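You operate a simulated robot arm through the tools that you are given. There is no shell and no other tool. Be economical: measure what you need, move in short steps, check, and stop when the job is done.

You run a simulated robot arm. Do the job below in one go: nothing can be reset, and whatever is moved stays where it is left.

JOB
Set the sound and dryer overload dials to the load chart and switch both their breakers on.
Fine: the cabinet switch stays off and the door open for the check.

The check looks at the end state, three seconds after you hand in, the way a careful person would. Anything else that was tipped, shoved, dropped, spilled or broken makes it a failure.

ROBOT AND FRAMES
A 5-joint arm with a two-finger parallel gripper, fixed in place. Base frame: the origin is at the foot of the arm, x ahead of it, y to its left, z up. Units: cm, rad, N and s.
It reaches about 113.4 cm from its shoulder. Its first joint turns from -2.601 to 2.601 rad. Payload 1.57 kg.
Tool frame: the origin (TCP) lies between the finger pads and is the grasp point; the fingertips stand 3 cm ahead of it; z points along the fingers, y is the line along which they close. Largest opening 11 cm; finger width 2.4, thickness 1.2; the body of the gripper, 4.8 by 11.2 cm, starts 7.8 cm behind the TCP.
Orientation is that of the tool frame in the base frame, as a unit quaternion [w, x, y, z]. With the fingers straight down and closing along the base's y, the tool's x points along the base's -x, its y along +y and its z along -z.

CONTROLS
- The arm moves only by the tool move_arm. Its argument "moves" is a list of rows, each an object of numbers (a shift or turn left out is 0, a gripper value left out holds the last): "dx", "dy", "dz": the shift along the base's x, y, z in units of 250 mm (1.0 is 250 mm); "wx", "wy", "wz": the turn, a rotation vector about the base's x, y, z in units of 60 degrees (1.0 is 60 degrees); "fingers": the opening, from 0 (shut) to 1 (fully open). In form: [{"dx": .., "dy": .., "dz": .., "wx": .., "wy": .., "wz": .., "fingers": ..}, ...]. A call has 1 to 8 rows; each row is the pose to reach, as a shift and turn from the pose commanded when the call began. A call with a number of a shift or a turn outside -1 to 1 is refused whole. Each row takes 0.2 s and may step no farther than 5 cm and 0.15 rad from the row before; otherwise, or with a gripper value out of range, the whole call is refused. A pose out of reach is approached as far as the arm can. The call stops where the force on the tool passes 50 N (or 10 N more than at its start, if that is more) or the arm is blocked; 0.2 s more then pass. The fingers move at their own pace (about 15.3 cm/s each) and stop on an object; they squeeze with about 37 N. The grip force told is the motor's: it shows also when the fingers shut on nothing. Time passes only in rows, and 0.2 s behind the last, so rows that repeat a pose let the fingers close. It gives the time, the measured TCP pose, the force on the tool (base axes), the opening and the grip force at its end, in the units of the frame above (readings bear some noise), with the torque about the TCP (base axes, N m) and any sound that the robot's microphone picked up, and new pictures: "views" is both (left out), scene, wrist or none.
- Cameras (640 x 400 px; columns grow to the right, rows downward): "scene" is fixed at [22.27, -49.39, 147.97]; the picture's right is [-0.96, 0.28, 0.00], its down [0.23, 0.81, -0.54] and it looks along [-0.15, -0.52, -0.84] (base axes); focal length 307 px, centre (320, 200). "wrist" rides on the gripper at [7, 1.6, -14.1] in the tool frame; the picture's right is [-0.23, 0.97, 0.00], its down [-0.85, -0.20, -0.48] and it looks along [-0.47, -0.11, 0.88] (tool axes); focal length 222 px, centre (320, 200). There is no depth. A picture from a camera that has moved, and an enlarged one, comes with that camera's place and axes in the base frame and with its lens. The place of the scene camera against the robot may be out by one fixed shift of up to 1.2 cm in any direction.
- raise_lower(by): slides the trunk up (or, below 0, down) by that many cm; the arm rides with it, the base frame stays. It gives what a move gives, with no picture.
- zoom(camera, box): a new picture of the part [left, top, right, bottom] of that camera's present view, enlarged. No time passes.
- job_done(): hands the job in; it is judged then, once.

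Work in short steps. Places have to be worked out from the pictures, the camera data and where the tool is seen: move nearer, look again, correct. Check each grasp and each placing, and mend what went wrong. You have 120 turns and 200 pictures in all, those below and enlarged ones among them. Open the gripper and draw the arm clear of the work before you hand the job in, unless the task says otherwise; then end with one line.

The tools are called as a command line: name --argument value ..., lists and objects as JSON in quotes. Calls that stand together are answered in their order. move_arm: Moves the arm, as the interface text tells. Its arguments: {"type":"object","properties":{"moves":{"type":"array","items":{"type":"object","properties":{"dx":{"type":"number"},"dy":{"type":"number"},"dz":{"type":"number"},"wx":{"type":"number"},"wy":{"type":"number"},"wz":{"type":"number"},"fingers":{"type":"number"}}}},"views":{"type":"string","enum":["both","scene","wrist","none"]}},"required":["moves"]} The other tools are called the same way: raise_lower (by) slides the trunk up or down; zoom (camera, box) takes an enlarged picture of a part of a camera's view; job_done () hands the job in.

At the start:

```text
t: 0.0
tcp_pos: [-8.52, -61.05, 111.06]
tool_rot: [0.0, 0.0, 1.0, 0.0]
wrist_force: [-0.2, -0.8, 0.7]
torque: [0.04, 0.02, -0.02]
finger_gap: 11.0
grip_force: 0.1
trunk travel left (down, up): [-84.3, 12.7]
```

scene: 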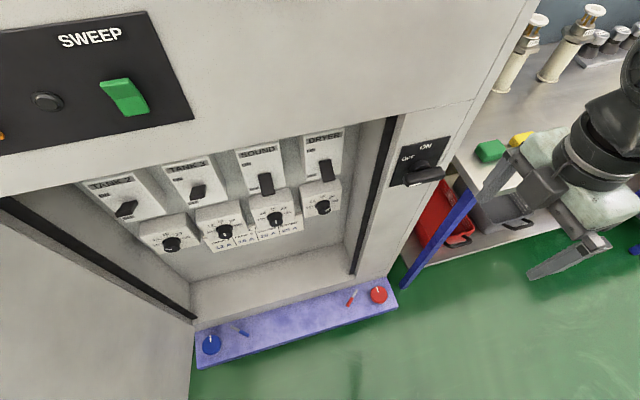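
wrist: 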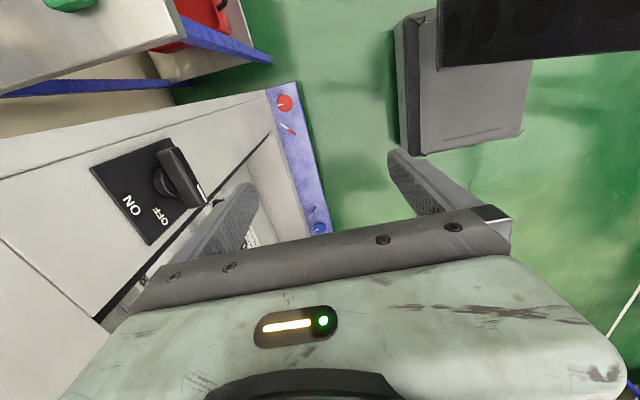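

I start by reading the panel: enlarge the breaker and dial area.

zoom --camera "scene" --box '[200, 110, 360, 210]'

zoom --camera "scene" --box '[190, 180, 350, 280]'

zoom --camera "scene" --box '[80, 160, 240, 260]'

```text
4.00 times, centred on (280, 160) of scene
camera zoom: at [22.27, -49.39, 147.97], right [-0.96, 0.28, 0.0], down [0.23, 0.81, -0.54], along [-0.15, -0.52, -0.84], focal length 1227 px, centre (480, 360)
```

zoom: 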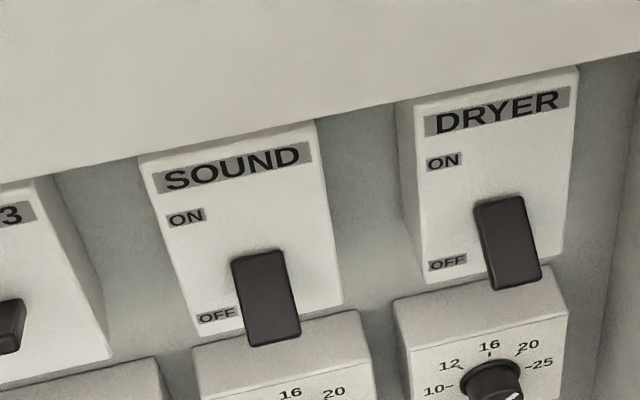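

```text
4.00 times, centred on (270, 230) of scene
camera zoom: at [22.27, -49.39, 147.97], right [-0.96, 0.28, 0.0], down [0.23, 0.81, -0.54], along [-0.15, -0.52, -0.84], focal length 1227 px, centre (520, 80)
```

zoom: 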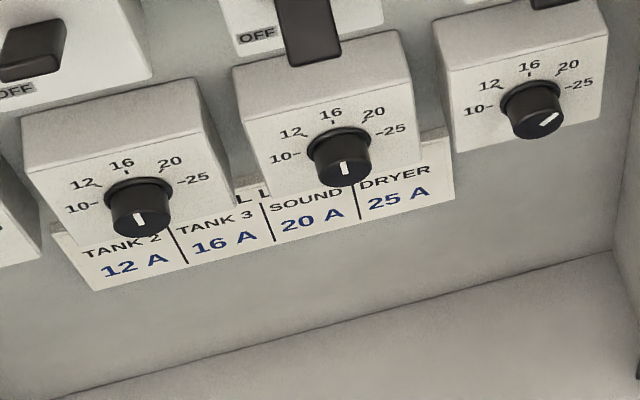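

```text
4.00 times, centred on (160, 210) of scene
camera zoom: at [22.27, -49.39, 147.97], right [-0.96, 0.28, 0.0], down [0.23, 0.81, -0.54], along [-0.15, -0.52, -0.84], focal length 1227 px, centre (960, 160)
```

zoom: 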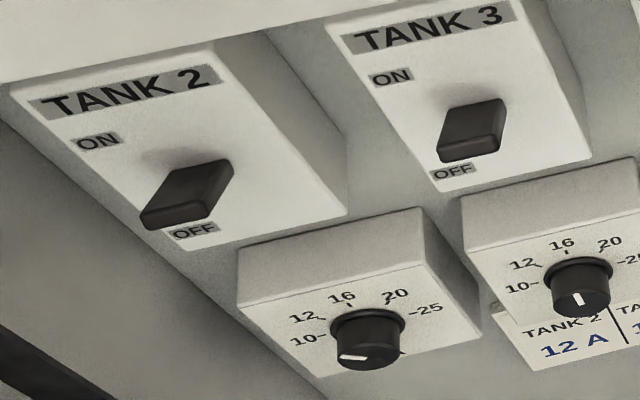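

The panel faces roughly +y at y≈-90, sound at x≈23 and dryer at x≈8, with levers near z≈90 and dials near z≈74. The chart reads SOUND 20 A and DRYER 25 A. I move in front of the panel with the fingers down and start turning the tool.

move_arm --moves '[{"dx": 0.1125, "dy": 0.025, "wz": 0.125}, {"dx": 0.225, "dy": 0.05, "wz": 0.25}, {"dx": 0.3375, "dy": 0.075, "wz": 0.375}, {"dx": 0.45, "dy": 0.1, "wz": 0.5}, {"dx": 0.5625, "dy": 0.125, "wz": 0.625}, {"dx": 0.675, "dy": 0.15, "wz": 0.75}, {"dx": 0.7875, "dy": 0.175, "wz": 0.875}, {"dx": 0.9, "dy": 0.2, "wz": 1.0}]' --views "none"

move_arm --moves '[{"wz": 0.122}, {"wz": 0.245}, {"wz": 0.367}, {"wz": 0.489}, {"wz": 0.611}, {"wz": 0.734}]' --views "scene"

```text
t: 1.8
tcp_pos: [14.11, -56.03, 111.08]
tool_rot: [0.0, -0.501, 0.866, 0.0]
wrist_force: [0.3, -0.7, 0.3]
torque: [0.04, -0.03, 0.02]
finger_gap: 11.0
grip_force: 0.0
trunk travel left (down, up): [-84.3, 12.7]
```

```text
t: 3.2
tcp_pos: [14.83, -56.05, 110.93]
tool_rot: [0.001, 0.722, -0.691, -0.002]
wrist_force: [0.7, -0.2, -0.4]
torque: [0.0, 0.0, 0.0]
finger_gap: 11.0
grip_force: 0.1
out of reach, approached as far as the arm can: row 5, 6
trunk travel left (down, up): [-84.3, 12.7]
```

scene: 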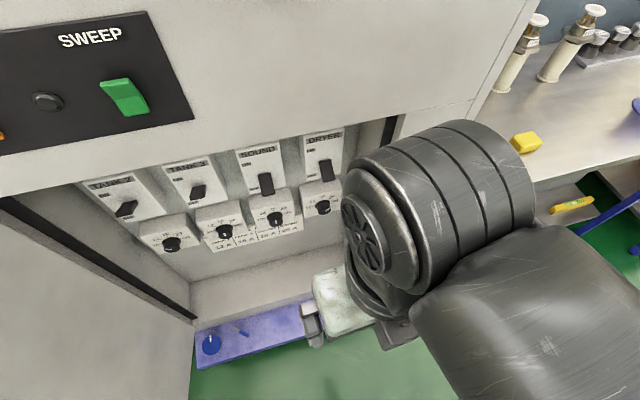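

The last rows were reported out of reach, with the turn about 12° short. I'll tilt the fingers toward the panel and see whether the rest comes.

move_arm --moves '[{"wx": -0.121, "wy": -0.03}, {"wx": -0.242, "wy": -0.06}, {"wx": -0.364, "wy": -0.091}, {"wx": -0.485, "wy": -0.121}, {"wx": -0.606, "wy": -0.151}, {"wx": -0.728, "wy": -0.182}]' --views "both"

```text
t: 4.6
tcp_pos: [18.13, -67.87, 117.87]
tool_rot: [0.207, 0.664, -0.644, 0.319]
wrist_force: [0.3, 0.0, 1.5]
torque: [0.01, 0.03, 0.02]
finger_gap: 11.0
grip_force: 0.0
out of reach, approached as far as the arm can: row 2, 3, 4, 5, 6
trunk travel left (down, up): [-84.3, 12.7]
camera wrist: at [14.11, -63.36, 132.6], right [-0.95, 0.08, -0.29], down [0.15, 0.96, -0.22], along [0.26, -0.26, -0.93], focal length 222 px, centre (320, 200)
```

scene: 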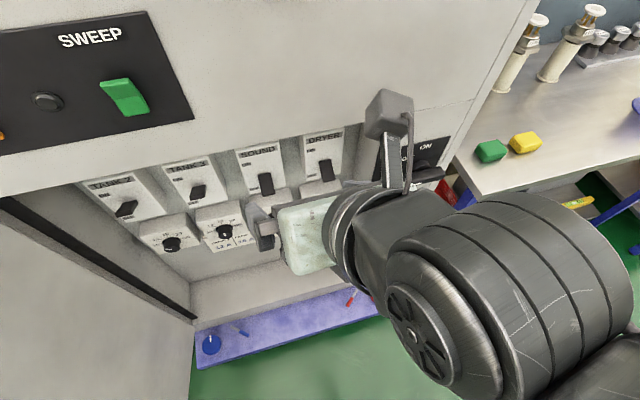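
wrist: 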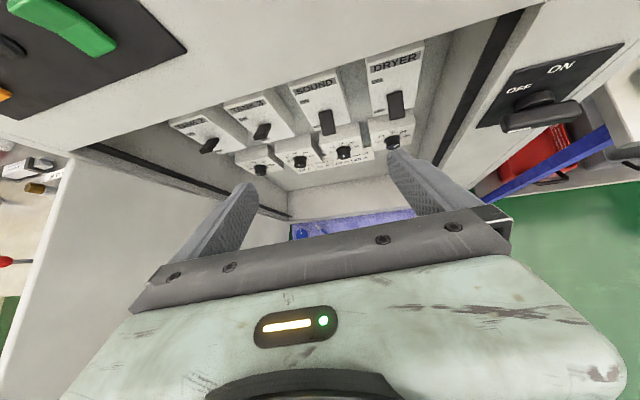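

The arm was too folded at that radius and only gave way outward. I'll take the remaining tilt while moving outward to about radius 78, still in front of the cabinet face.

move_arm --moves '[{"dx": 0.05, "dy": -0.2, "dz": -0.03}, {"dx": 0.1, "dy": -0.4, "dz": -0.06}, {"dx": 0.15, "dy": -0.6, "dz": -0.09, "wx": -0.121, "wy": -0.03}, {"dx": 0.2, "dy": -0.8, "dz": -0.12, "wx": -0.242, "wy": -0.06}, {"dx": 0.2, "dy": -0.8, "dz": -0.16, "wx": -0.364, "wy": -0.091}, {"dx": 0.2, "dy": -0.8, "dz": -0.2, "wx": -0.485, "wy": -0.121}, {"dx": 0.2, "dy": -0.8, "dz": -0.24, "wx": -0.606, "wy": -0.151}, {"dx": 0.2, "dy": -0.8, "dz": -0.28, "wx": -0.728, "wy": -0.182}]' --views "both"

```text
refused: row 1 steps farther than a row can; nothing moved
```

The first step was slightly over 5 cm, so I reduce it.

move_arm --moves '[{"dx": 0.045, "dy": -0.18}, {"dx": 0.09, "dy": -0.36, "dz": -0.03}, {"dx": 0.135, "dy": -0.54, "dz": -0.06, "wx": -0.121, "wy": -0.03}, {"dx": 0.18, "dy": -0.72, "dz": -0.09, "wx": -0.242, "wy": -0.06}, {"dx": 0.2, "dy": -0.8, "dz": -0.13, "wx": -0.364, "wy": -0.091}, {"dx": 0.2, "dy": -0.8, "dz": -0.18, "wx": -0.485, "wy": -0.121}, {"dx": 0.2, "dy": -0.8, "dz": -0.23, "wx": -0.606, "wy": -0.151}, {"dx": 0.2, "dy": -0.8, "dz": -0.28, "wx": -0.728, "wy": -0.182}]' --views "both"

```text
t: 5.4
tcp_pos: [21.19, -79.37, 119.28]
tool_rot: [0.221, 0.653, -0.635, 0.349]
wrist_force: [-1.5, 6.7, 5.1]
torque: [0.0, 0.28, -0.5]
finger_gap: 10.99
grip_force: 0.0
out of reach, approached as far as the arm can: row 2, 3
trunk travel left (down, up): [-84.3, 12.7]
stopped in row 3: the force on the tool passed its limit at 104 N (the readings are from after the stop); the commanded pose is now the measured one
camera wrist: at [16.82, -73.97, 133.47], right [-0.95, 0.06, -0.32], down [0.15, 0.95, -0.28], along [0.28, -0.32, -0.91], focal length 222 px, centre (320, 200)
```

scene: 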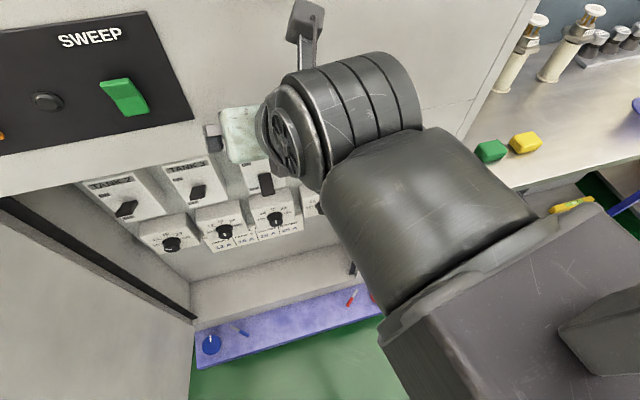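
wrist: 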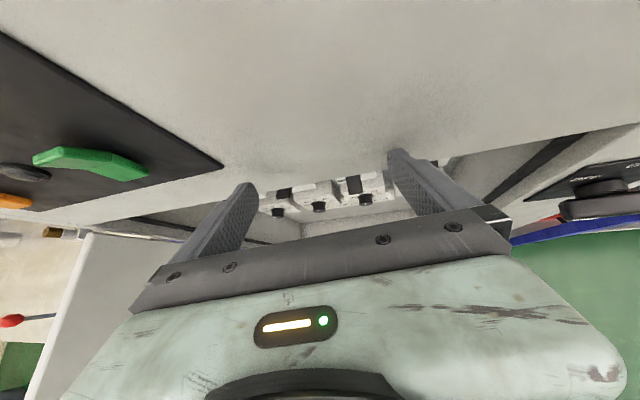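

A fingertip touched the cabinet face (it must be near y≈-82). I back off to the pose I know is free; the fold limit suggests the shoulder is near z≈108, so lowering the trunk should make a level tool possible.

move_arm --moves '[{"dx": -0.04, "dy": 0.15}, {"dx": -0.08, "dy": 0.3}, {"dx": -0.12, "dy": 0.46, "dz": -0.02}, {"dx": -0.12, "dy": 0.46, "dz": -0.02}]' --views "scene"

```text
t: 6.4
tcp_pos: [18.61, -68.79, 119.14]
tool_rot: [0.221, 0.653, -0.636, 0.347]
wrist_force: [-1.3, 0.1, 0.0]
torque: [0.01, 0.0, 0.02]
finger_gap: 11.0
grip_force: 0.0
out of reach, approached as far as the arm can: row 3, 4
trunk travel left (down, up): [-84.3, 12.7]
```

scene: 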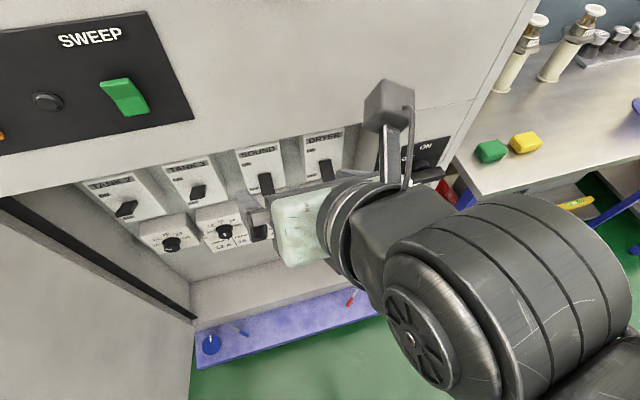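

The cabinet looks unharmed. Lowering the trunk by 45 cm.

raise_lower --by -45

zoom --camera "scene" --box '[0, 0, 640, 400]'

```text
refused: -45 is not a number from -40 to 40
```

```text
1.00 times, centred on (320, 200) of scene (not enlarged: the box is as wide or as high as the picture)
camera zoom: at [22.27, -49.39, 147.97], right [-0.96, 0.28, 0.0], down [0.23, 0.81, -0.54], along [-0.15, -0.52, -0.84], focal length 307 px, centre (320, 200)
```

zoom: 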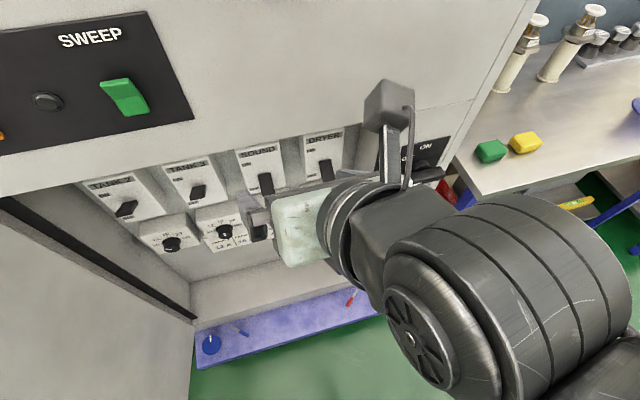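

Limit is 40 per call; lowering by 40.

raise_lower --by -40

```text
t: 10.2
tcp_pos: [18.61, -68.91, 79.07]
tool_rot: [0.22, 0.653, -0.636, 0.347]
wrist_force: [0.3, 0.1, -0.2]
torque: [0.0, -0.03, 0.0]
finger_gap: 11.02
grip_force: 0.0
trunk travel left (down, up): [-44.3, 52.7]
```

Tool is now pitched about -41°. I raise the TCP toward z≈90 while levelling the tool.

move_arm --moves '[{"dz": 0.1, "wx": -0.111, "wy": -0.029}, {"dz": 0.2, "wx": -0.223, "wy": -0.057}, {"dz": 0.3, "wx": -0.334, "wy": -0.086}, {"dz": 0.4, "wx": -0.445, "wy": -0.114}, {"dz": 0.45, "wx": -0.557, "wy": -0.143}, {"dz": 0.45, "wx": -0.668, "wy": -0.172}]' --views "both"

```text
t: 11.6
tcp_pos: [21.36, -74.38, 94.67]
tool_rot: [0.38, 0.499, -0.502, 0.595]
wrist_force: [0.3, 0.2, -0.6]
torque: [-0.03, 0.01, 0.01]
finger_gap: 11.0
grip_force: 0.1
out of reach, approached as far as the arm can: row 1, 2, 3, 4, 5, 6
trunk travel left (down, up): [-44.3, 52.7]
camera wrist: at [15.27, -61.32, 101.29], right [-0.88, -0.19, -0.43], down [0.27, 0.55, -0.79], along [0.39, -0.81, -0.43], focal length 222 px, centre (320, 200)
```

scene: 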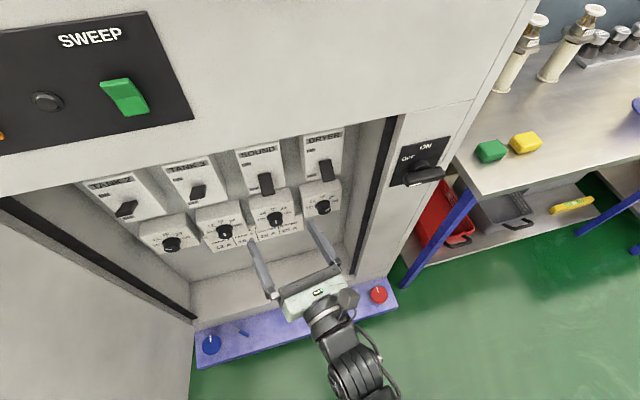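
wrist: 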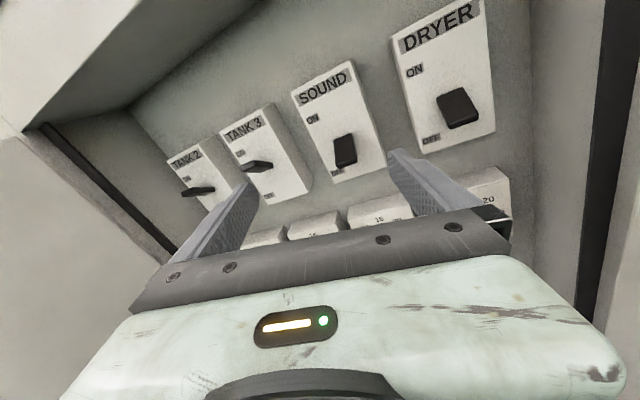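

The view is clear now. Triangulating: breaker faces at y≈-93.7, ON labels z≈97, OFF z≈88; sound lever x≈22.5, dryer x≈8.5, tips at y≈-89.7, z≈90. Next I look closely at the two dials.

zoom --camera "scene" --box '[250, 195, 302, 228]'

zoom --camera "scene" --box '[298, 185, 350, 218]'

zoom --camera "scene" --box '[140, 215, 192, 260]'

```text
12.12 times, centred on (276, 212) of scene
camera zoom: at [22.27, -49.39, 147.97], right [-0.96, 0.28, 0.0], down [0.23, 0.81, -0.54], along [-0.15, -0.52, -0.84], focal length 3719 px, centre (853, 61)
```

zoom: 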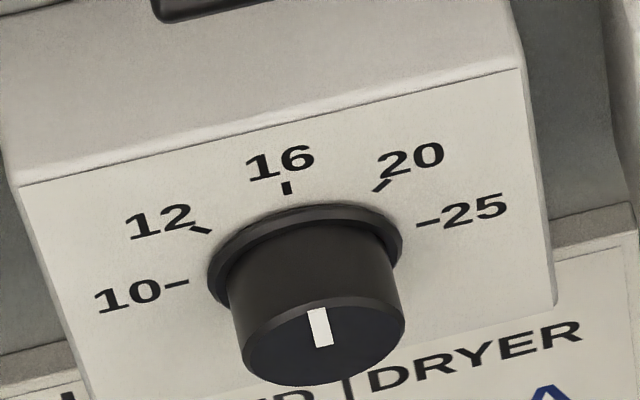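

```text
12.12 times, centred on (324, 202) of scene
camera zoom: at [22.27, -49.39, 147.97], right [-0.96, 0.28, 0.0], down [0.23, 0.81, -0.54], along [-0.15, -0.52, -0.84], focal length 3719 px, centre (272, 182)
```

zoom: 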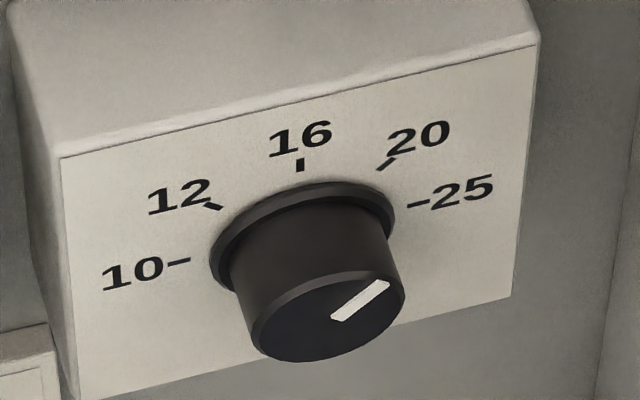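

```text
8.89 times, centred on (166, 238) of scene
camera zoom: at [22.27, -49.39, 147.97], right [-0.96, 0.28, 0.0], down [0.23, 0.81, -0.54], along [-0.15, -0.52, -0.84], focal length 2727 px, centre (1689, -133)
```

zoom: 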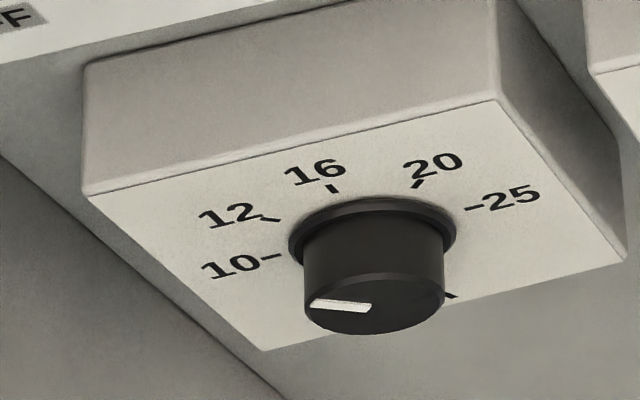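

Reading: sound dial points at 16 (needs 20) and dryer at 20 (needs 25), so each is one 45° step clockwise; both levers are down at OFF. I close the fingers and come to a standoff below the sound lever to push it up.

move_arm --moves '[{"dx": 0.016, "dy": -0.121, "dz": -0.05, "fingers": 0}, {"dx": 0.032, "dy": -0.243, "dz": -0.1}, {"dx": 0.048, "dy": -0.364, "dz": -0.15}, {"dx": 0.064, "dy": -0.485, "dz": -0.2}]' --views "both"

```text
t: 12.6
tcp_pos: [24.36, -85.68, 94.73]
tool_rot: [0.377, 0.501, -0.5, 0.597]
wrist_force: [0.5, -0.1, 0.6]
torque: [0.03, -0.04, 0.01]
finger_gap: 0.0
grip_force: 21.3
out of reach, approached as far as the arm can: row 1, 2, 3, 4
trunk travel left (down, up): [-44.3, 52.7]
camera wrist: at [18.18, -72.5, 101.3], right [-0.88, -0.2, -0.43], down [0.27, 0.55, -0.79], along [0.4, -0.81, -0.43], focal length 222 px, centre (320, 200)
```

scene: 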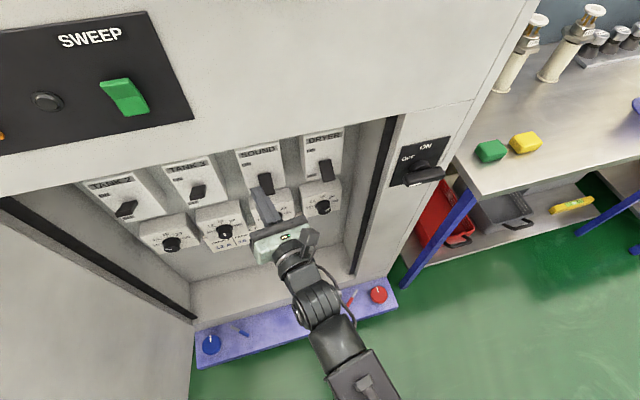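
wrist: 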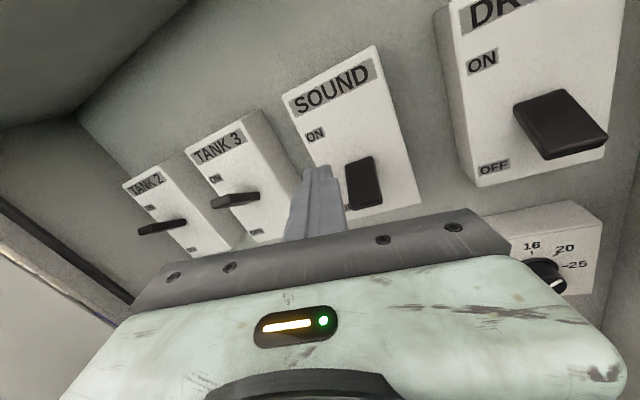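

The arm still can't get low enough with the tool level; the trunk has to be lower still. I retreat and lower it another 25 cm.

move_arm --moves '[{"dx": -0.03, "dy": 0.12}, {"dx": -0.06, "dy": 0.25}, {"dx": -0.09, "dy": 0.37}]' --views "none"

raise_lower --by -25

```text
t: 13.4
tcp_pos: [21.93, -76.32, 94.77]
tool_rot: [0.373, 0.504, -0.495, 0.602]
wrist_force: [-0.6, -0.1, 0.8]
torque: [0.0, -0.01, 0.01]
finger_gap: 0.01
grip_force: 21.2
out of reach, approached as far as the arm can: row 1, 2
trunk travel left (down, up): [-44.3, 52.7]
```

```text
t: 16.0
tcp_pos: [21.88, -76.31, 69.89]
tool_rot: [0.374, 0.504, -0.495, 0.601]
wrist_force: [0.2, 0.3, -0.1]
torque: [-0.01, -0.03, 0.0]
finger_gap: 0.01
grip_force: 21.6
trunk travel left (down, up): [-19.3, 77.7]
```

Commanded pose now follows the reached one, so shifts are from the measured pose. I raise to z≈85 at this distance, then approach part way.

move_arm --moves '[{"dz": 0.15}, {"dz": 0.3}, {"dz": 0.45}, {"dz": 0.6}, {"dz": 0.6, "dy": -0.12, "wz": -0.01}, {"dz": 0.6, "dy": -0.24, "wz": -0.02}]' --views "both"

```text
t: 17.4
tcp_pos: [21.63, -82.2, 69.93]
tool_rot: [0.38, 0.498, -0.499, 0.599]
wrist_force: [-0.2, 0.0, -0.5]
torque: [0.0, 0.0, -0.02]
finger_gap: 0.0
grip_force: 21.6
out of reach, approached as far as the arm can: row 1, 2, 3, 4, 5, 6
trunk travel left (down, up): [-19.3, 77.7]
camera wrist: at [15.63, -68.96, 76.39], right [-0.88, -0.2, -0.43], down [0.27, 0.54, -0.79], along [0.39, -0.82, -0.43], focal length 222 px, centre (320, 200)
```

scene: 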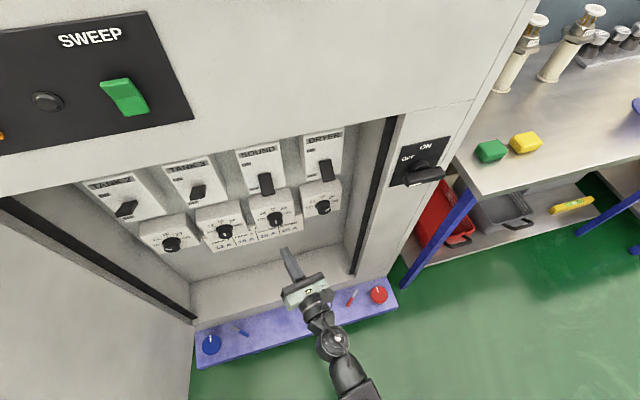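
wrist: 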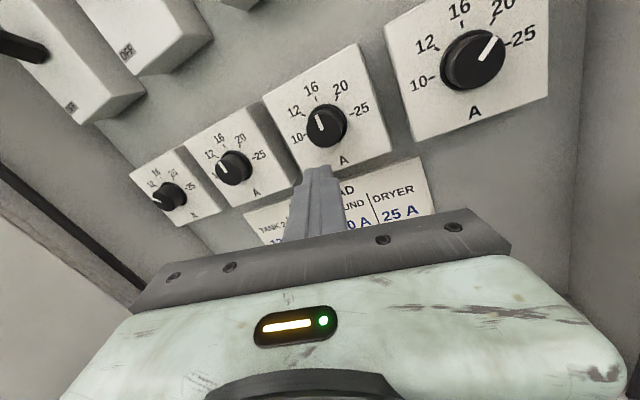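

Key finding: with the tool level, the height follows only the trunk (wrist plane is fixed), so z will be set by raise_lower. This view shows the dials well; I enlarge it.

zoom --camera "wrist" --box '[380, 0, 560, 130]'

zoom --camera "wrist" --box '[260, 60, 400, 180]'

```text
3.08 times, centred on (470, 65) of wrist
camera zoom: at [15.63, -68.96, 76.39], right [-0.88, -0.2, -0.43], down [0.27, 0.54, -0.79], along [0.39, -0.82, -0.43], focal length 684 px, centre (-142, 615)
```

zoom: 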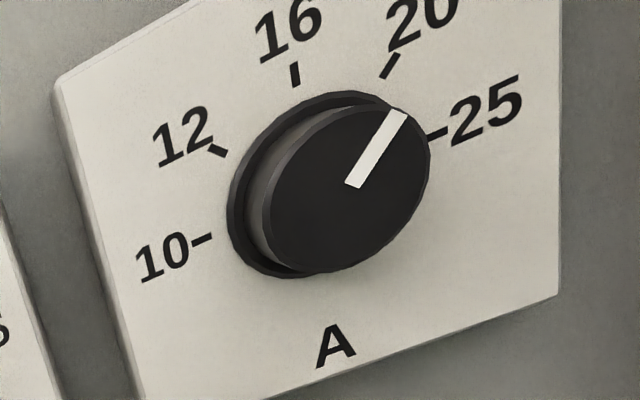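

```text
3.33 times, centred on (330, 120) of wrist
camera zoom: at [15.63, -68.96, 76.39], right [-0.88, -0.2, -0.43], down [0.27, 0.54, -0.79], along [0.39, -0.82, -0.43], focal length 740 px, centre (287, 467)
```

zoom: 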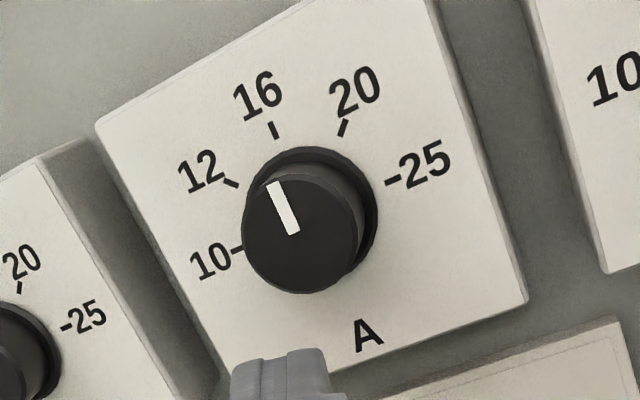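

Sound reads 16 (about 1.5° off), dryer about 49° i.e. 20. Knob centres: sound (22.6, ‑92.8, 71.7), dryer (8.2, ‑92.8, 71.7). I roll the tool about 40° clockwise, open to ~6 cm, and raise the trunk 1.8 cm.

move_arm --moves '[{"wx": 0.029, "wy": -0.13, "fingers": 0.58}, {"wx": 0.059, "wy": -0.26}, {"wx": 0.088, "wy": -0.39}, {"wx": 0.118, "wy": -0.52}, {"wx": 0.147, "wy": -0.65}]' --views "none"

raise_lower --by 1.8

move_arm --moves '[{"dy": 0}]' --views "both"

```text
t: 18.6
tcp_pos: [21.89, -82.12, 69.84]
tool_rot: [0.152, 0.297, -0.642, 0.69]
wrist_force: [-0.1, 0.3, -0.5]
torque: [0.03, 0.02, -0.02]
finger_gap: 6.39
grip_force: 0.2
trunk travel left (down, up): [-19.3, 77.7]
```

```text
t: 19.2
tcp_pos: [21.75, -82.05, 71.67]
tool_rot: [0.153, 0.297, -0.641, 0.691]
wrist_force: [0.1, 0.2, 0.7]
torque: [0.01, -0.01, -0.01]
finger_gap: 6.36
grip_force: 0.1
trunk travel left (down, up): [-21.1, 75.9]
```

```text
t: 19.6
tcp_pos: [21.89, -82.06, 71.79]
tool_rot: [0.152, 0.298, -0.641, 0.691]
wrist_force: [0.1, 0.3, 0.0]
torque: [-0.01, -0.01, 0.0]
finger_gap: 6.36
grip_force: 0.1
trunk travel left (down, up): [-21.1, 75.9]
camera wrist: at [12.44, -69.72, 74.63], right [-0.4, -0.09, -0.91], down [0.68, 0.64, -0.36], along [0.61, -0.76, -0.2], focal length 222 px, centre (320, 200)
```

scene: 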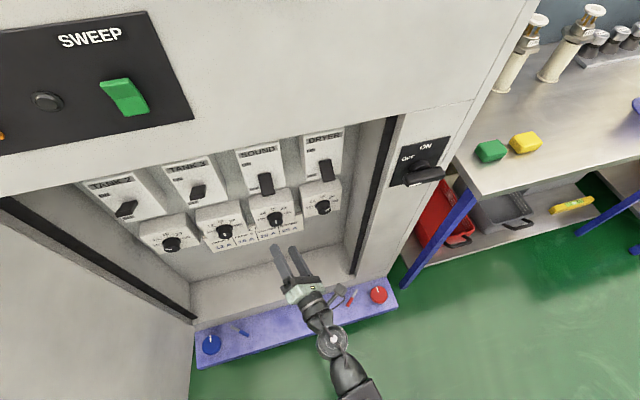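
wrist: 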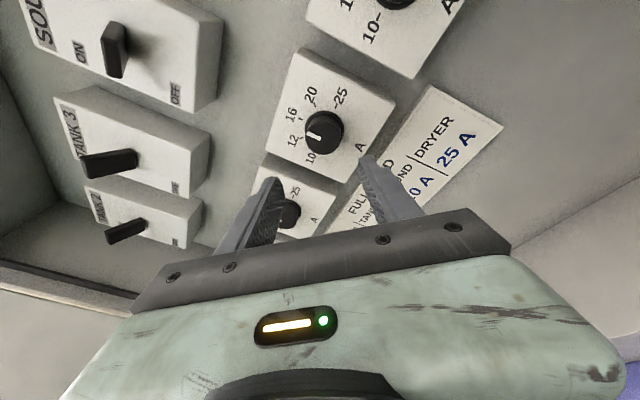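

Roll is at 52.6° and the closing axis passes across the knob. I advance to just in front of the knob and look.

move_arm --moves '[{"dx": 0.003, "dy": -0.085, "wz": -0.004}, {"dx": 0.006, "dy": -0.17, "wz": -0.008}, {"dx": 0.009, "dy": -0.25, "wz": -0.012}]' --views "both"

zoom --camera "scene" --box '[240, 185, 320, 235]'

```text
t: 20.4
tcp_pos: [21.94, -88.51, 71.68]
tool_rot: [0.157, 0.294, -0.643, 0.69]
wrist_force: [-0.1, 0.5, -0.1]
torque: [0.0, 0.0, 0.01]
finger_gap: 6.39
grip_force: 0.1
trunk travel left (down, up): [-21.1, 75.9]
camera wrist: at [12.7, -75.92, 74.63], right [-0.4, -0.08, -0.91], down [0.69, 0.63, -0.36], along [0.61, -0.77, -0.2], focal length 222 px, centre (320, 200)
```

scene: 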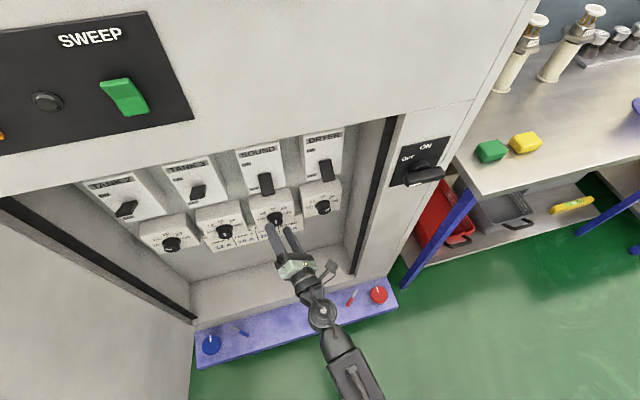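
wrist: 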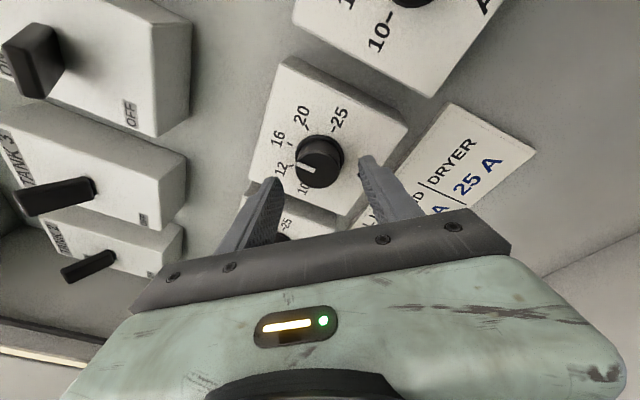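

```text
8.00 times, centred on (280, 210) of scene
camera zoom: at [22.27, -49.39, 147.97], right [-0.96, 0.28, 0.0], down [0.23, 0.81, -0.54], along [-0.15, -0.52, -0.84], focal length 2454 px, centre (640, 120)
```

zoom: 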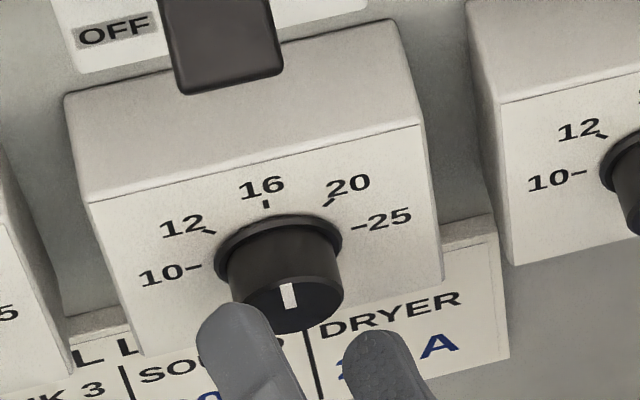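

Fingertips straddle the knob and extrapolate onto its centre. I advance 3.2 cm and check before closing.

move_arm --moves '[{"dx": 0.005, "dy": -0.064, "wz": -0.003}, {"dx": 0.012, "dy": -0.128, "wz": -0.006}]' --views "wrist"

zoom --camera "scene" --box '[240, 185, 320, 235]'

```text
t: 21.0
tcp_pos: [22.26, -90.92, 71.8]
tool_rot: [0.157, 0.291, -0.643, 0.691]
wrist_force: [-3.0, 19.6, -2.4]
torque: [0.66, 0.01, -0.66]
finger_gap: 6.52
grip_force: 0.9
trunk travel left (down, up): [-21.1, 75.9]
stopped in row 2: the force on the tool passed its limit at 80 N (the readings are from after the stop); the commanded pose is now the measured one
camera wrist: at [13.01, -78.31, 74.67], right [-0.4, -0.08, -0.91], down [0.69, 0.63, -0.36], along [0.6, -0.77, -0.19], focal length 222 px, centre (320, 200)
```

wrist: 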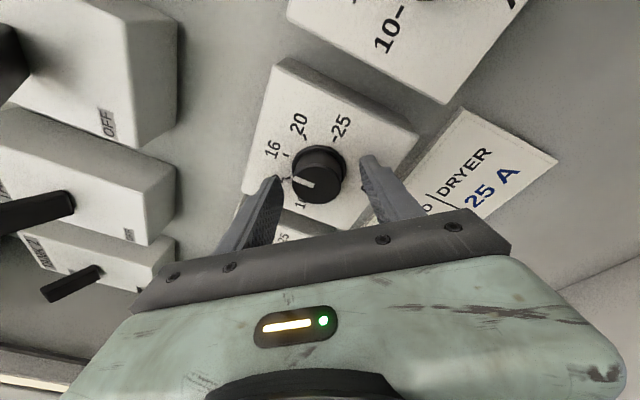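

```text
8.00 times, centred on (280, 210) of scene
camera zoom: at [22.27, -49.39, 147.97], right [-0.96, 0.28, 0.0], down [0.23, 0.81, -0.54], along [-0.15, -0.52, -0.84], focal length 2454 px, centre (640, 120)
```

zoom: 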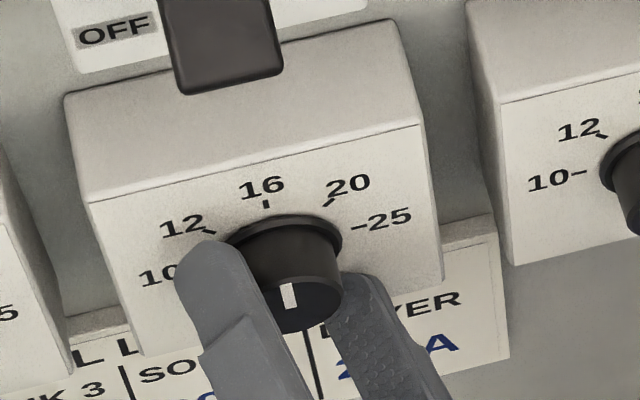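

The fingertips touched the box face (so the face is at y≈-94). I back off 0.5 cm and close on the knob.

move_arm --moves '[{"dy": 0.018, "dx": -0.003}, {"dy": 0.018, "dx": -0.003, "fingers": 0.4}, {"dy": 0.018, "dx": -0.003, "fingers": 0.3}, {"dy": 0.018, "dx": -0.003, "fingers": 0.3}]' --views "wrist"

zoom --camera "scene" --box '[240, 185, 320, 235]'

```text
t: 22.0
tcp_pos: [22.13, -90.4, 71.71]
tool_rot: [0.158, 0.292, -0.643, 0.69]
wrist_force: [6.1, -1.7, 8.7]
torque: [-0.16, 0.03, 0.0]
finger_gap: 4.2
grip_force: 5.2
trunk travel left (down, up): [-21.1, 75.9]
camera wrist: at [13.03, -77.9, 74.66], right [-0.4, -0.08, -0.91], down [0.69, 0.63, -0.36], along [0.6, -0.77, -0.19], focal length 222 px, centre (320, 200)
```

wrist: 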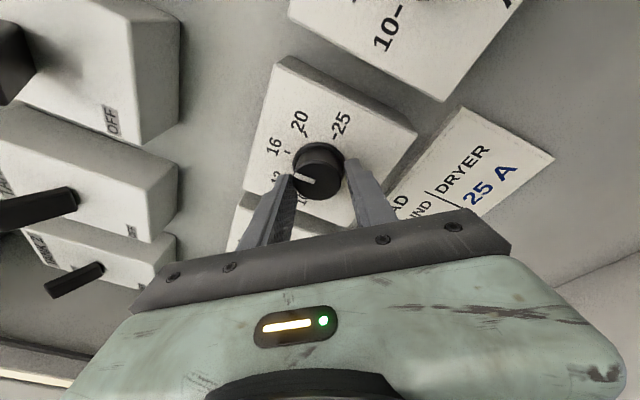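

```text
8.00 times, centred on (280, 210) of scene
camera zoom: at [22.27, -49.39, 147.97], right [-0.96, 0.28, 0.0], down [0.23, 0.81, -0.54], along [-0.15, -0.52, -0.84], focal length 2454 px, centre (640, 120)
```

zoom: 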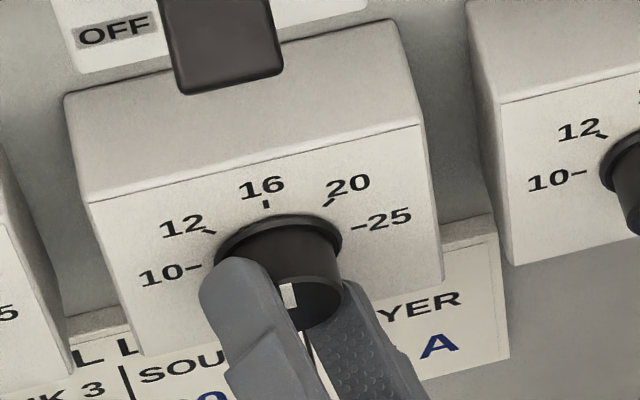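

The fingers hold the knob, 4.2 cm wide. I squeeze fully, then turn 45° clockwise.

move_arm --moves '[{"fingers": 0}, {"fingers": 0}, {"wx": 0.025, "wy": -0.1225}, {"wx": 0.05, "wy": -0.245}, {"wx": 0.075, "wy": -0.3675}, {"wx": 0.1, "wy": -0.49}, {"wx": 0.125, "wy": -0.6125}, {"wx": 0.15, "wy": -0.735}]' --views "wrist"

zoom --camera "scene" --box '[240, 185, 320, 235]'

```text
t: 23.8
tcp_pos: [22.05, -90.25, 71.93]
tool_rot: [0.118, -0.023, 0.705, -0.699]
wrist_force: [5.9, 12.8, 34.0]
torque: [-1.8, -0.13, 0.32]
finger_gap: 3.67
grip_force: 43.6
trunk travel left (down, up): [-21.1, 75.9]
camera wrist: at [12.81, -77.79, 69.43], right [0.35, 0.07, -0.93], down [0.71, 0.63, 0.31], along [0.61, -0.77, 0.18], focal length 222 px, centre (320, 200)
```

wrist: 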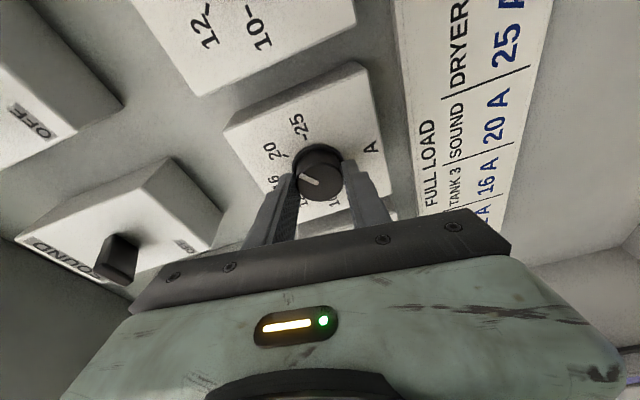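

```text
8.00 times, centred on (280, 210) of scene
camera zoom: at [22.27, -49.39, 147.97], right [-0.96, 0.28, 0.0], down [0.23, 0.81, -0.54], along [-0.15, -0.52, -0.84], focal length 2454 px, centre (640, 120)
```

zoom: 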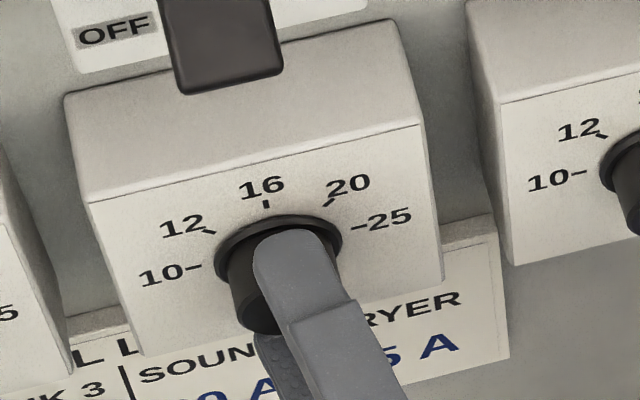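

The knob looks turned with the gripper. I open and back off a little to read the pointer.

move_arm --moves '[{"fingers": 0.58}, {"fingers": 0.58}, {"dx": -0.015, "dy": 0.1, "fingers": 0.58}, {"dx": -0.03, "dy": 0.2, "fingers": 0.58}]' --views "wrist"

zoom --camera "scene" --box '[250, 195, 302, 228]'

zoom --camera "wrist" --box '[240, 60, 400, 180]'

```text
t: 24.8
tcp_pos: [21.39, -85.56, 71.67]
tool_rot: [0.118, -0.023, 0.706, -0.698]
wrist_force: [-0.3, 0.4, 0.2]
torque: [0.0, 0.0, 0.02]
finger_gap: 6.36
grip_force: 0.1
trunk travel left (down, up): [-21.1, 75.9]
camera wrist: at [12.16, -73.07, 69.12], right [0.35, 0.07, -0.93], down [0.71, 0.63, 0.31], along [0.61, -0.77, 0.17], focal length 222 px, centre (320, 200)
```

wrist: 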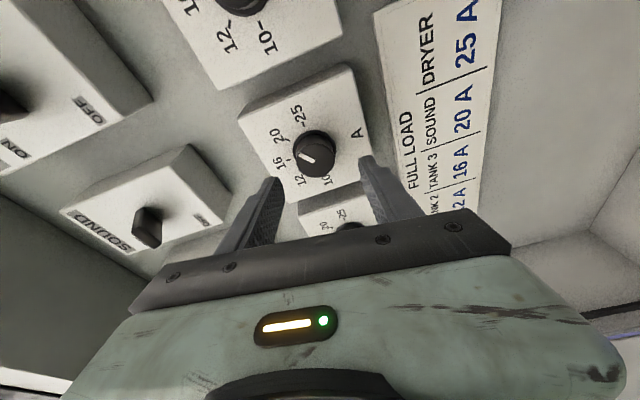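

```text
12.12 times, centred on (276, 212) of scene
camera zoom: at [22.27, -49.39, 147.97], right [-0.96, 0.28, 0.0], down [0.23, 0.81, -0.54], along [-0.15, -0.52, -0.84], focal length 3719 px, centre (853, 61)
```

zoom: 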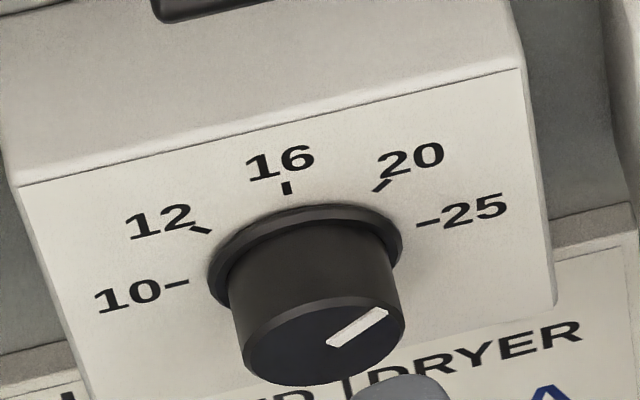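

```text
3.33 times, centred on (320, 120) of wrist
camera zoom: at [12.16, -73.07, 69.12], right [0.35, 0.07, -0.93], down [0.71, 0.63, 0.31], along [0.61, -0.77, 0.17], focal length 740 px, centre (320, 467)
```

zoom: 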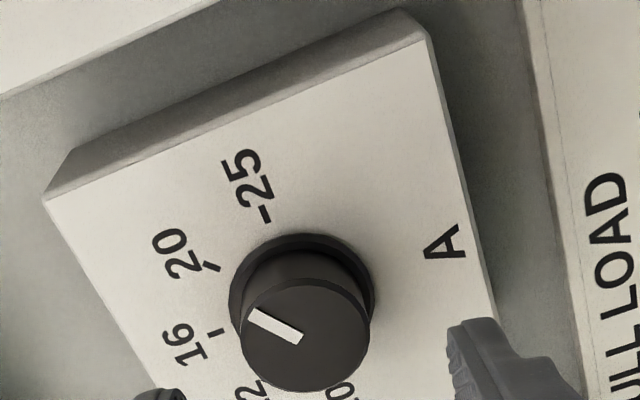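

Both views put the pointer at about 61°, i.e. overshot 20 (45°) by about 16°. The grip was also ~0.3 cm low (upward force). I raise 0.3 cm, re-grip and check the force before turning back.

raise_lower --by 0.35

move_arm --moves '[{"dx": 0.017, "dy": -0.1, "fingers": 0.58}, {"dx": 0.034, "dy": -0.2, "fingers": 0.58}, {"dx": 0.034, "dy": -0.2, "fingers": 0.36}, {"dx": 0.034, "dy": -0.2, "fingers": 0.2}, {"dx": 0.034, "dy": -0.2, "fingers": 0.0}, {"dx": 0.034, "dy": -0.2, "fingers": 0.0}]' --views "wrist"

zoom --camera "wrist" --box '[240, 80, 400, 200]'

```text
t: 25.4
tcp_pos: [21.4, -85.62, 71.93]
tool_rot: [0.118, -0.022, 0.707, -0.697]
wrist_force: [-0.4, 0.0, -0.3]
torque: [0.0, 0.01, 0.0]
finger_gap: 6.36
grip_force: 0.1
trunk travel left (down, up): [-21.5, 75.5]
```

```text
t: 26.8
tcp_pos: [22.52, -90.62, 72.0]
tool_rot: [0.118, -0.023, 0.706, -0.698]
wrist_force: [2.4, -14.0, 8.2]
torque: [-0.91, 0.02, -0.4]
finger_gap: 3.67
grip_force: 43.1
trunk travel left (down, up): [-21.5, 75.5]
camera wrist: at [13.15, -78.05, 69.51], right [0.35, 0.07, -0.93], down [0.71, 0.63, 0.31], along [0.61, -0.77, 0.17], focal length 222 px, centre (320, 200)
```

wrist: 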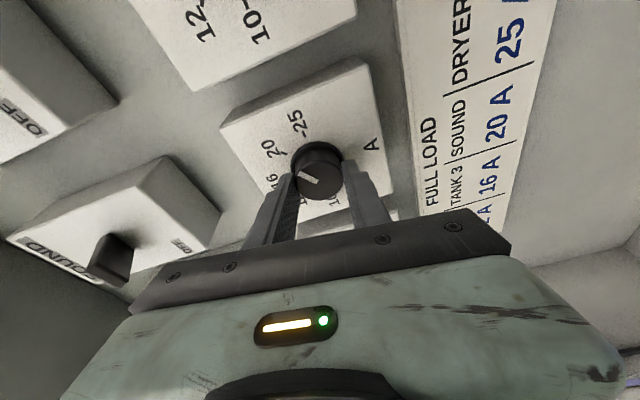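

```text
3.33 times, centred on (320, 140) of wrist
camera zoom: at [13.15, -78.05, 69.51], right [0.35, 0.07, -0.93], down [0.71, 0.63, 0.31], along [0.61, -0.77, 0.17], focal length 740 px, centre (320, 400)
```

zoom: 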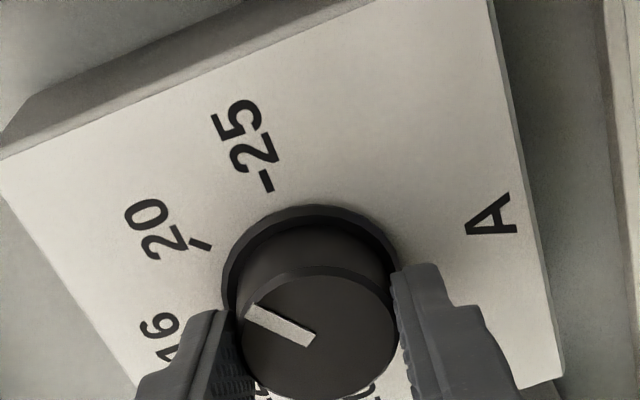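

Grip is well centred now. I turn 15° counter-clockwise and re-read while still gripping.

move_arm --moves '[{"wx": -0.025, "wy": 0.122}, {"wx": -0.05, "wy": 0.245}, {"wx": -0.05, "wy": 0.245}]' --views "none"

zoom --camera "wrist" --box '[240, 80, 400, 200]'

```text
t: 27.6
tcp_pos: [22.47, -90.64, 71.95]
tool_rot: [-0.024, 0.115, -0.697, 0.707]
wrist_force: [1.4, 12.4, -14.3]
torque: [0.9, 0.07, 0.21]
finger_gap: 3.7
grip_force: 43.4
trunk travel left (down, up): [-21.5, 75.5]
```

```text
3.33 times, centred on (320, 140) of wrist
camera zoom: at [12.71, -78.15, 71.25], right [0.1, 0.02, -0.99], down [0.76, 0.64, 0.09], along [0.64, -0.77, 0.05], focal length 740 px, centre (320, 400)
```

zoom: 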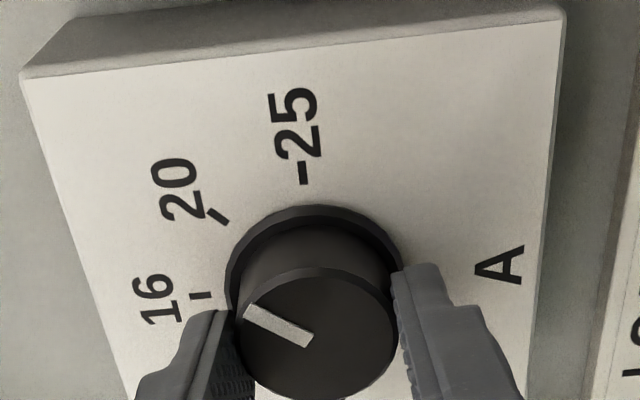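

Pointer now reads about 46°. I release, back off and re-check.

move_arm --moves '[{"fingers": 0.58}, {"fingers": 0.58}, {"dx": -0.015, "dy": 0.1, "fingers": 0.58}, {"dx": -0.03, "dy": 0.2, "fingers": 0.58}]' --views "none"

zoom --camera "wrist" --box '[240, 60, 400, 180]'

zoom --camera "scene" --box '[250, 195, 302, 228]'

```text
t: 28.6
tcp_pos: [21.6, -85.79, 72.16]
tool_rot: [-0.025, 0.114, -0.697, 0.707]
wrist_force: [0.0, 0.8, -0.1]
torque: [-0.04, 0.01, 0.01]
finger_gap: 6.39
grip_force: 0.1
trunk travel left (down, up): [-21.5, 75.5]
```

```text
3.33 times, centred on (320, 120) of wrist
camera zoom: at [11.86, -73.28, 71.3], right [0.1, 0.02, -0.99], down [0.76, 0.64, 0.09], along [0.64, -0.77, 0.05], focal length 740 px, centre (320, 467)
```

zoom: 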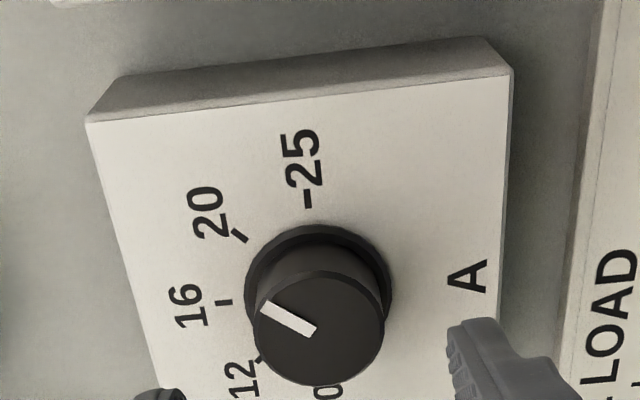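

```text
12.12 times, centred on (276, 212) of scene
camera zoom: at [22.27, -49.39, 147.97], right [-0.96, 0.28, 0.0], down [0.23, 0.81, -0.54], along [-0.15, -0.52, -0.84], focal length 3719 px, centre (853, 61)
```

zoom: 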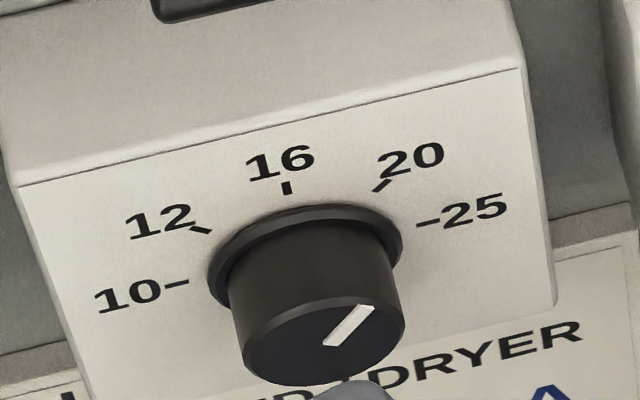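

Sound dial reads 20 (about 46°). Next the dryer dial: I retreat, roll back 60°, then shift across to the dryer.

move_arm --moves '[{"dx": -0.012, "dy": 0.05, "wx": -0.025, "wy": 0.122}, {"dx": -0.024, "dy": 0.1, "wx": -0.05, "wy": 0.245}, {"dx": -0.036, "dy": 0.15, "wx": -0.075, "wy": 0.367}, {"dx": -0.044, "dy": 0.18, "wx": -0.1, "wy": 0.49}, {"dx": -0.044, "dy": 0.18, "wx": -0.125, "wy": 0.612}, {"dx": -0.044, "dy": 0.18, "wx": -0.15, "wy": 0.735}, {"dx": -0.044, "dy": 0.18, "wx": -0.175, "wy": 0.857}, {"dx": -0.044, "dy": 0.18, "wx": -0.2, "wy": 0.98}]' --views "none"

move_arm --moves '[{"dx": -0.13, "dy": -0.01, "wz": -0.037}, {"dx": -0.26, "dy": -0.02, "wz": -0.074}, {"dx": -0.39, "dy": -0.03, "wz": -0.111}, {"dx": -0.516, "dy": -0.04, "wz": -0.148}]' --views "both"

```text
t: 30.4
tcp_pos: [20.52, -81.11, 71.91]
tool_rot: [0.331, 0.45, -0.545, 0.626]
wrist_force: [0.7, 0.6, -0.1]
torque: [-0.02, 0.02, -0.01]
finger_gap: 6.38
grip_force: 0.0
trunk travel left (down, up): [-21.5, 75.5]
```

```text
t: 31.4
tcp_pos: [7.64, -82.22, 72.09]
tool_rot: [0.38, 0.404, -0.579, 0.598]
wrist_force: [0.5, 1.0, -0.2]
torque: [0.01, -0.02, 0.02]
finger_gap: 6.38
grip_force: 0.0
trunk travel left (down, up): [-21.5, 75.5]
camera wrist: at [2.76, -68.16, 77.85], right [-0.81, -0.04, -0.59], down [0.49, 0.5, -0.71], along [0.32, -0.87, -0.39], focal length 222 px, centre (320, 200)
```

scene: 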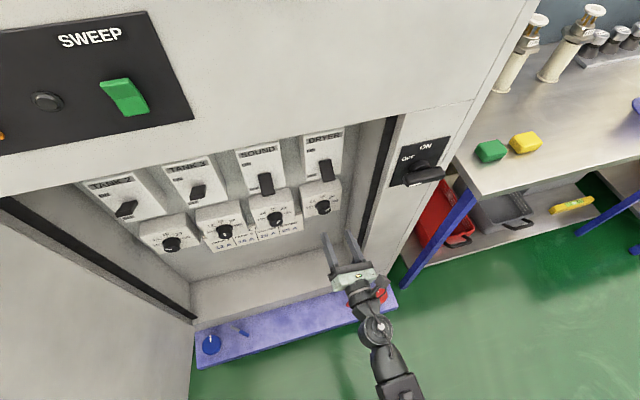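
wrist: 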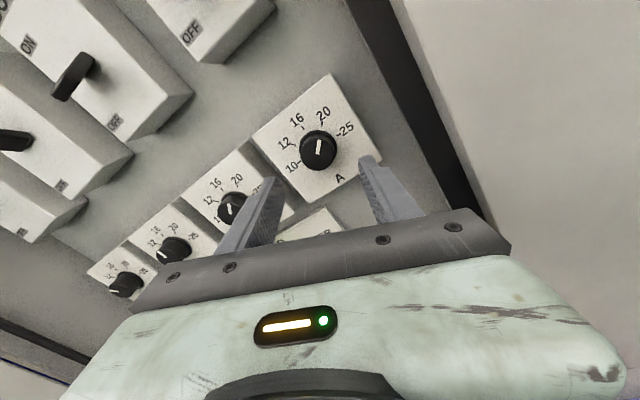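

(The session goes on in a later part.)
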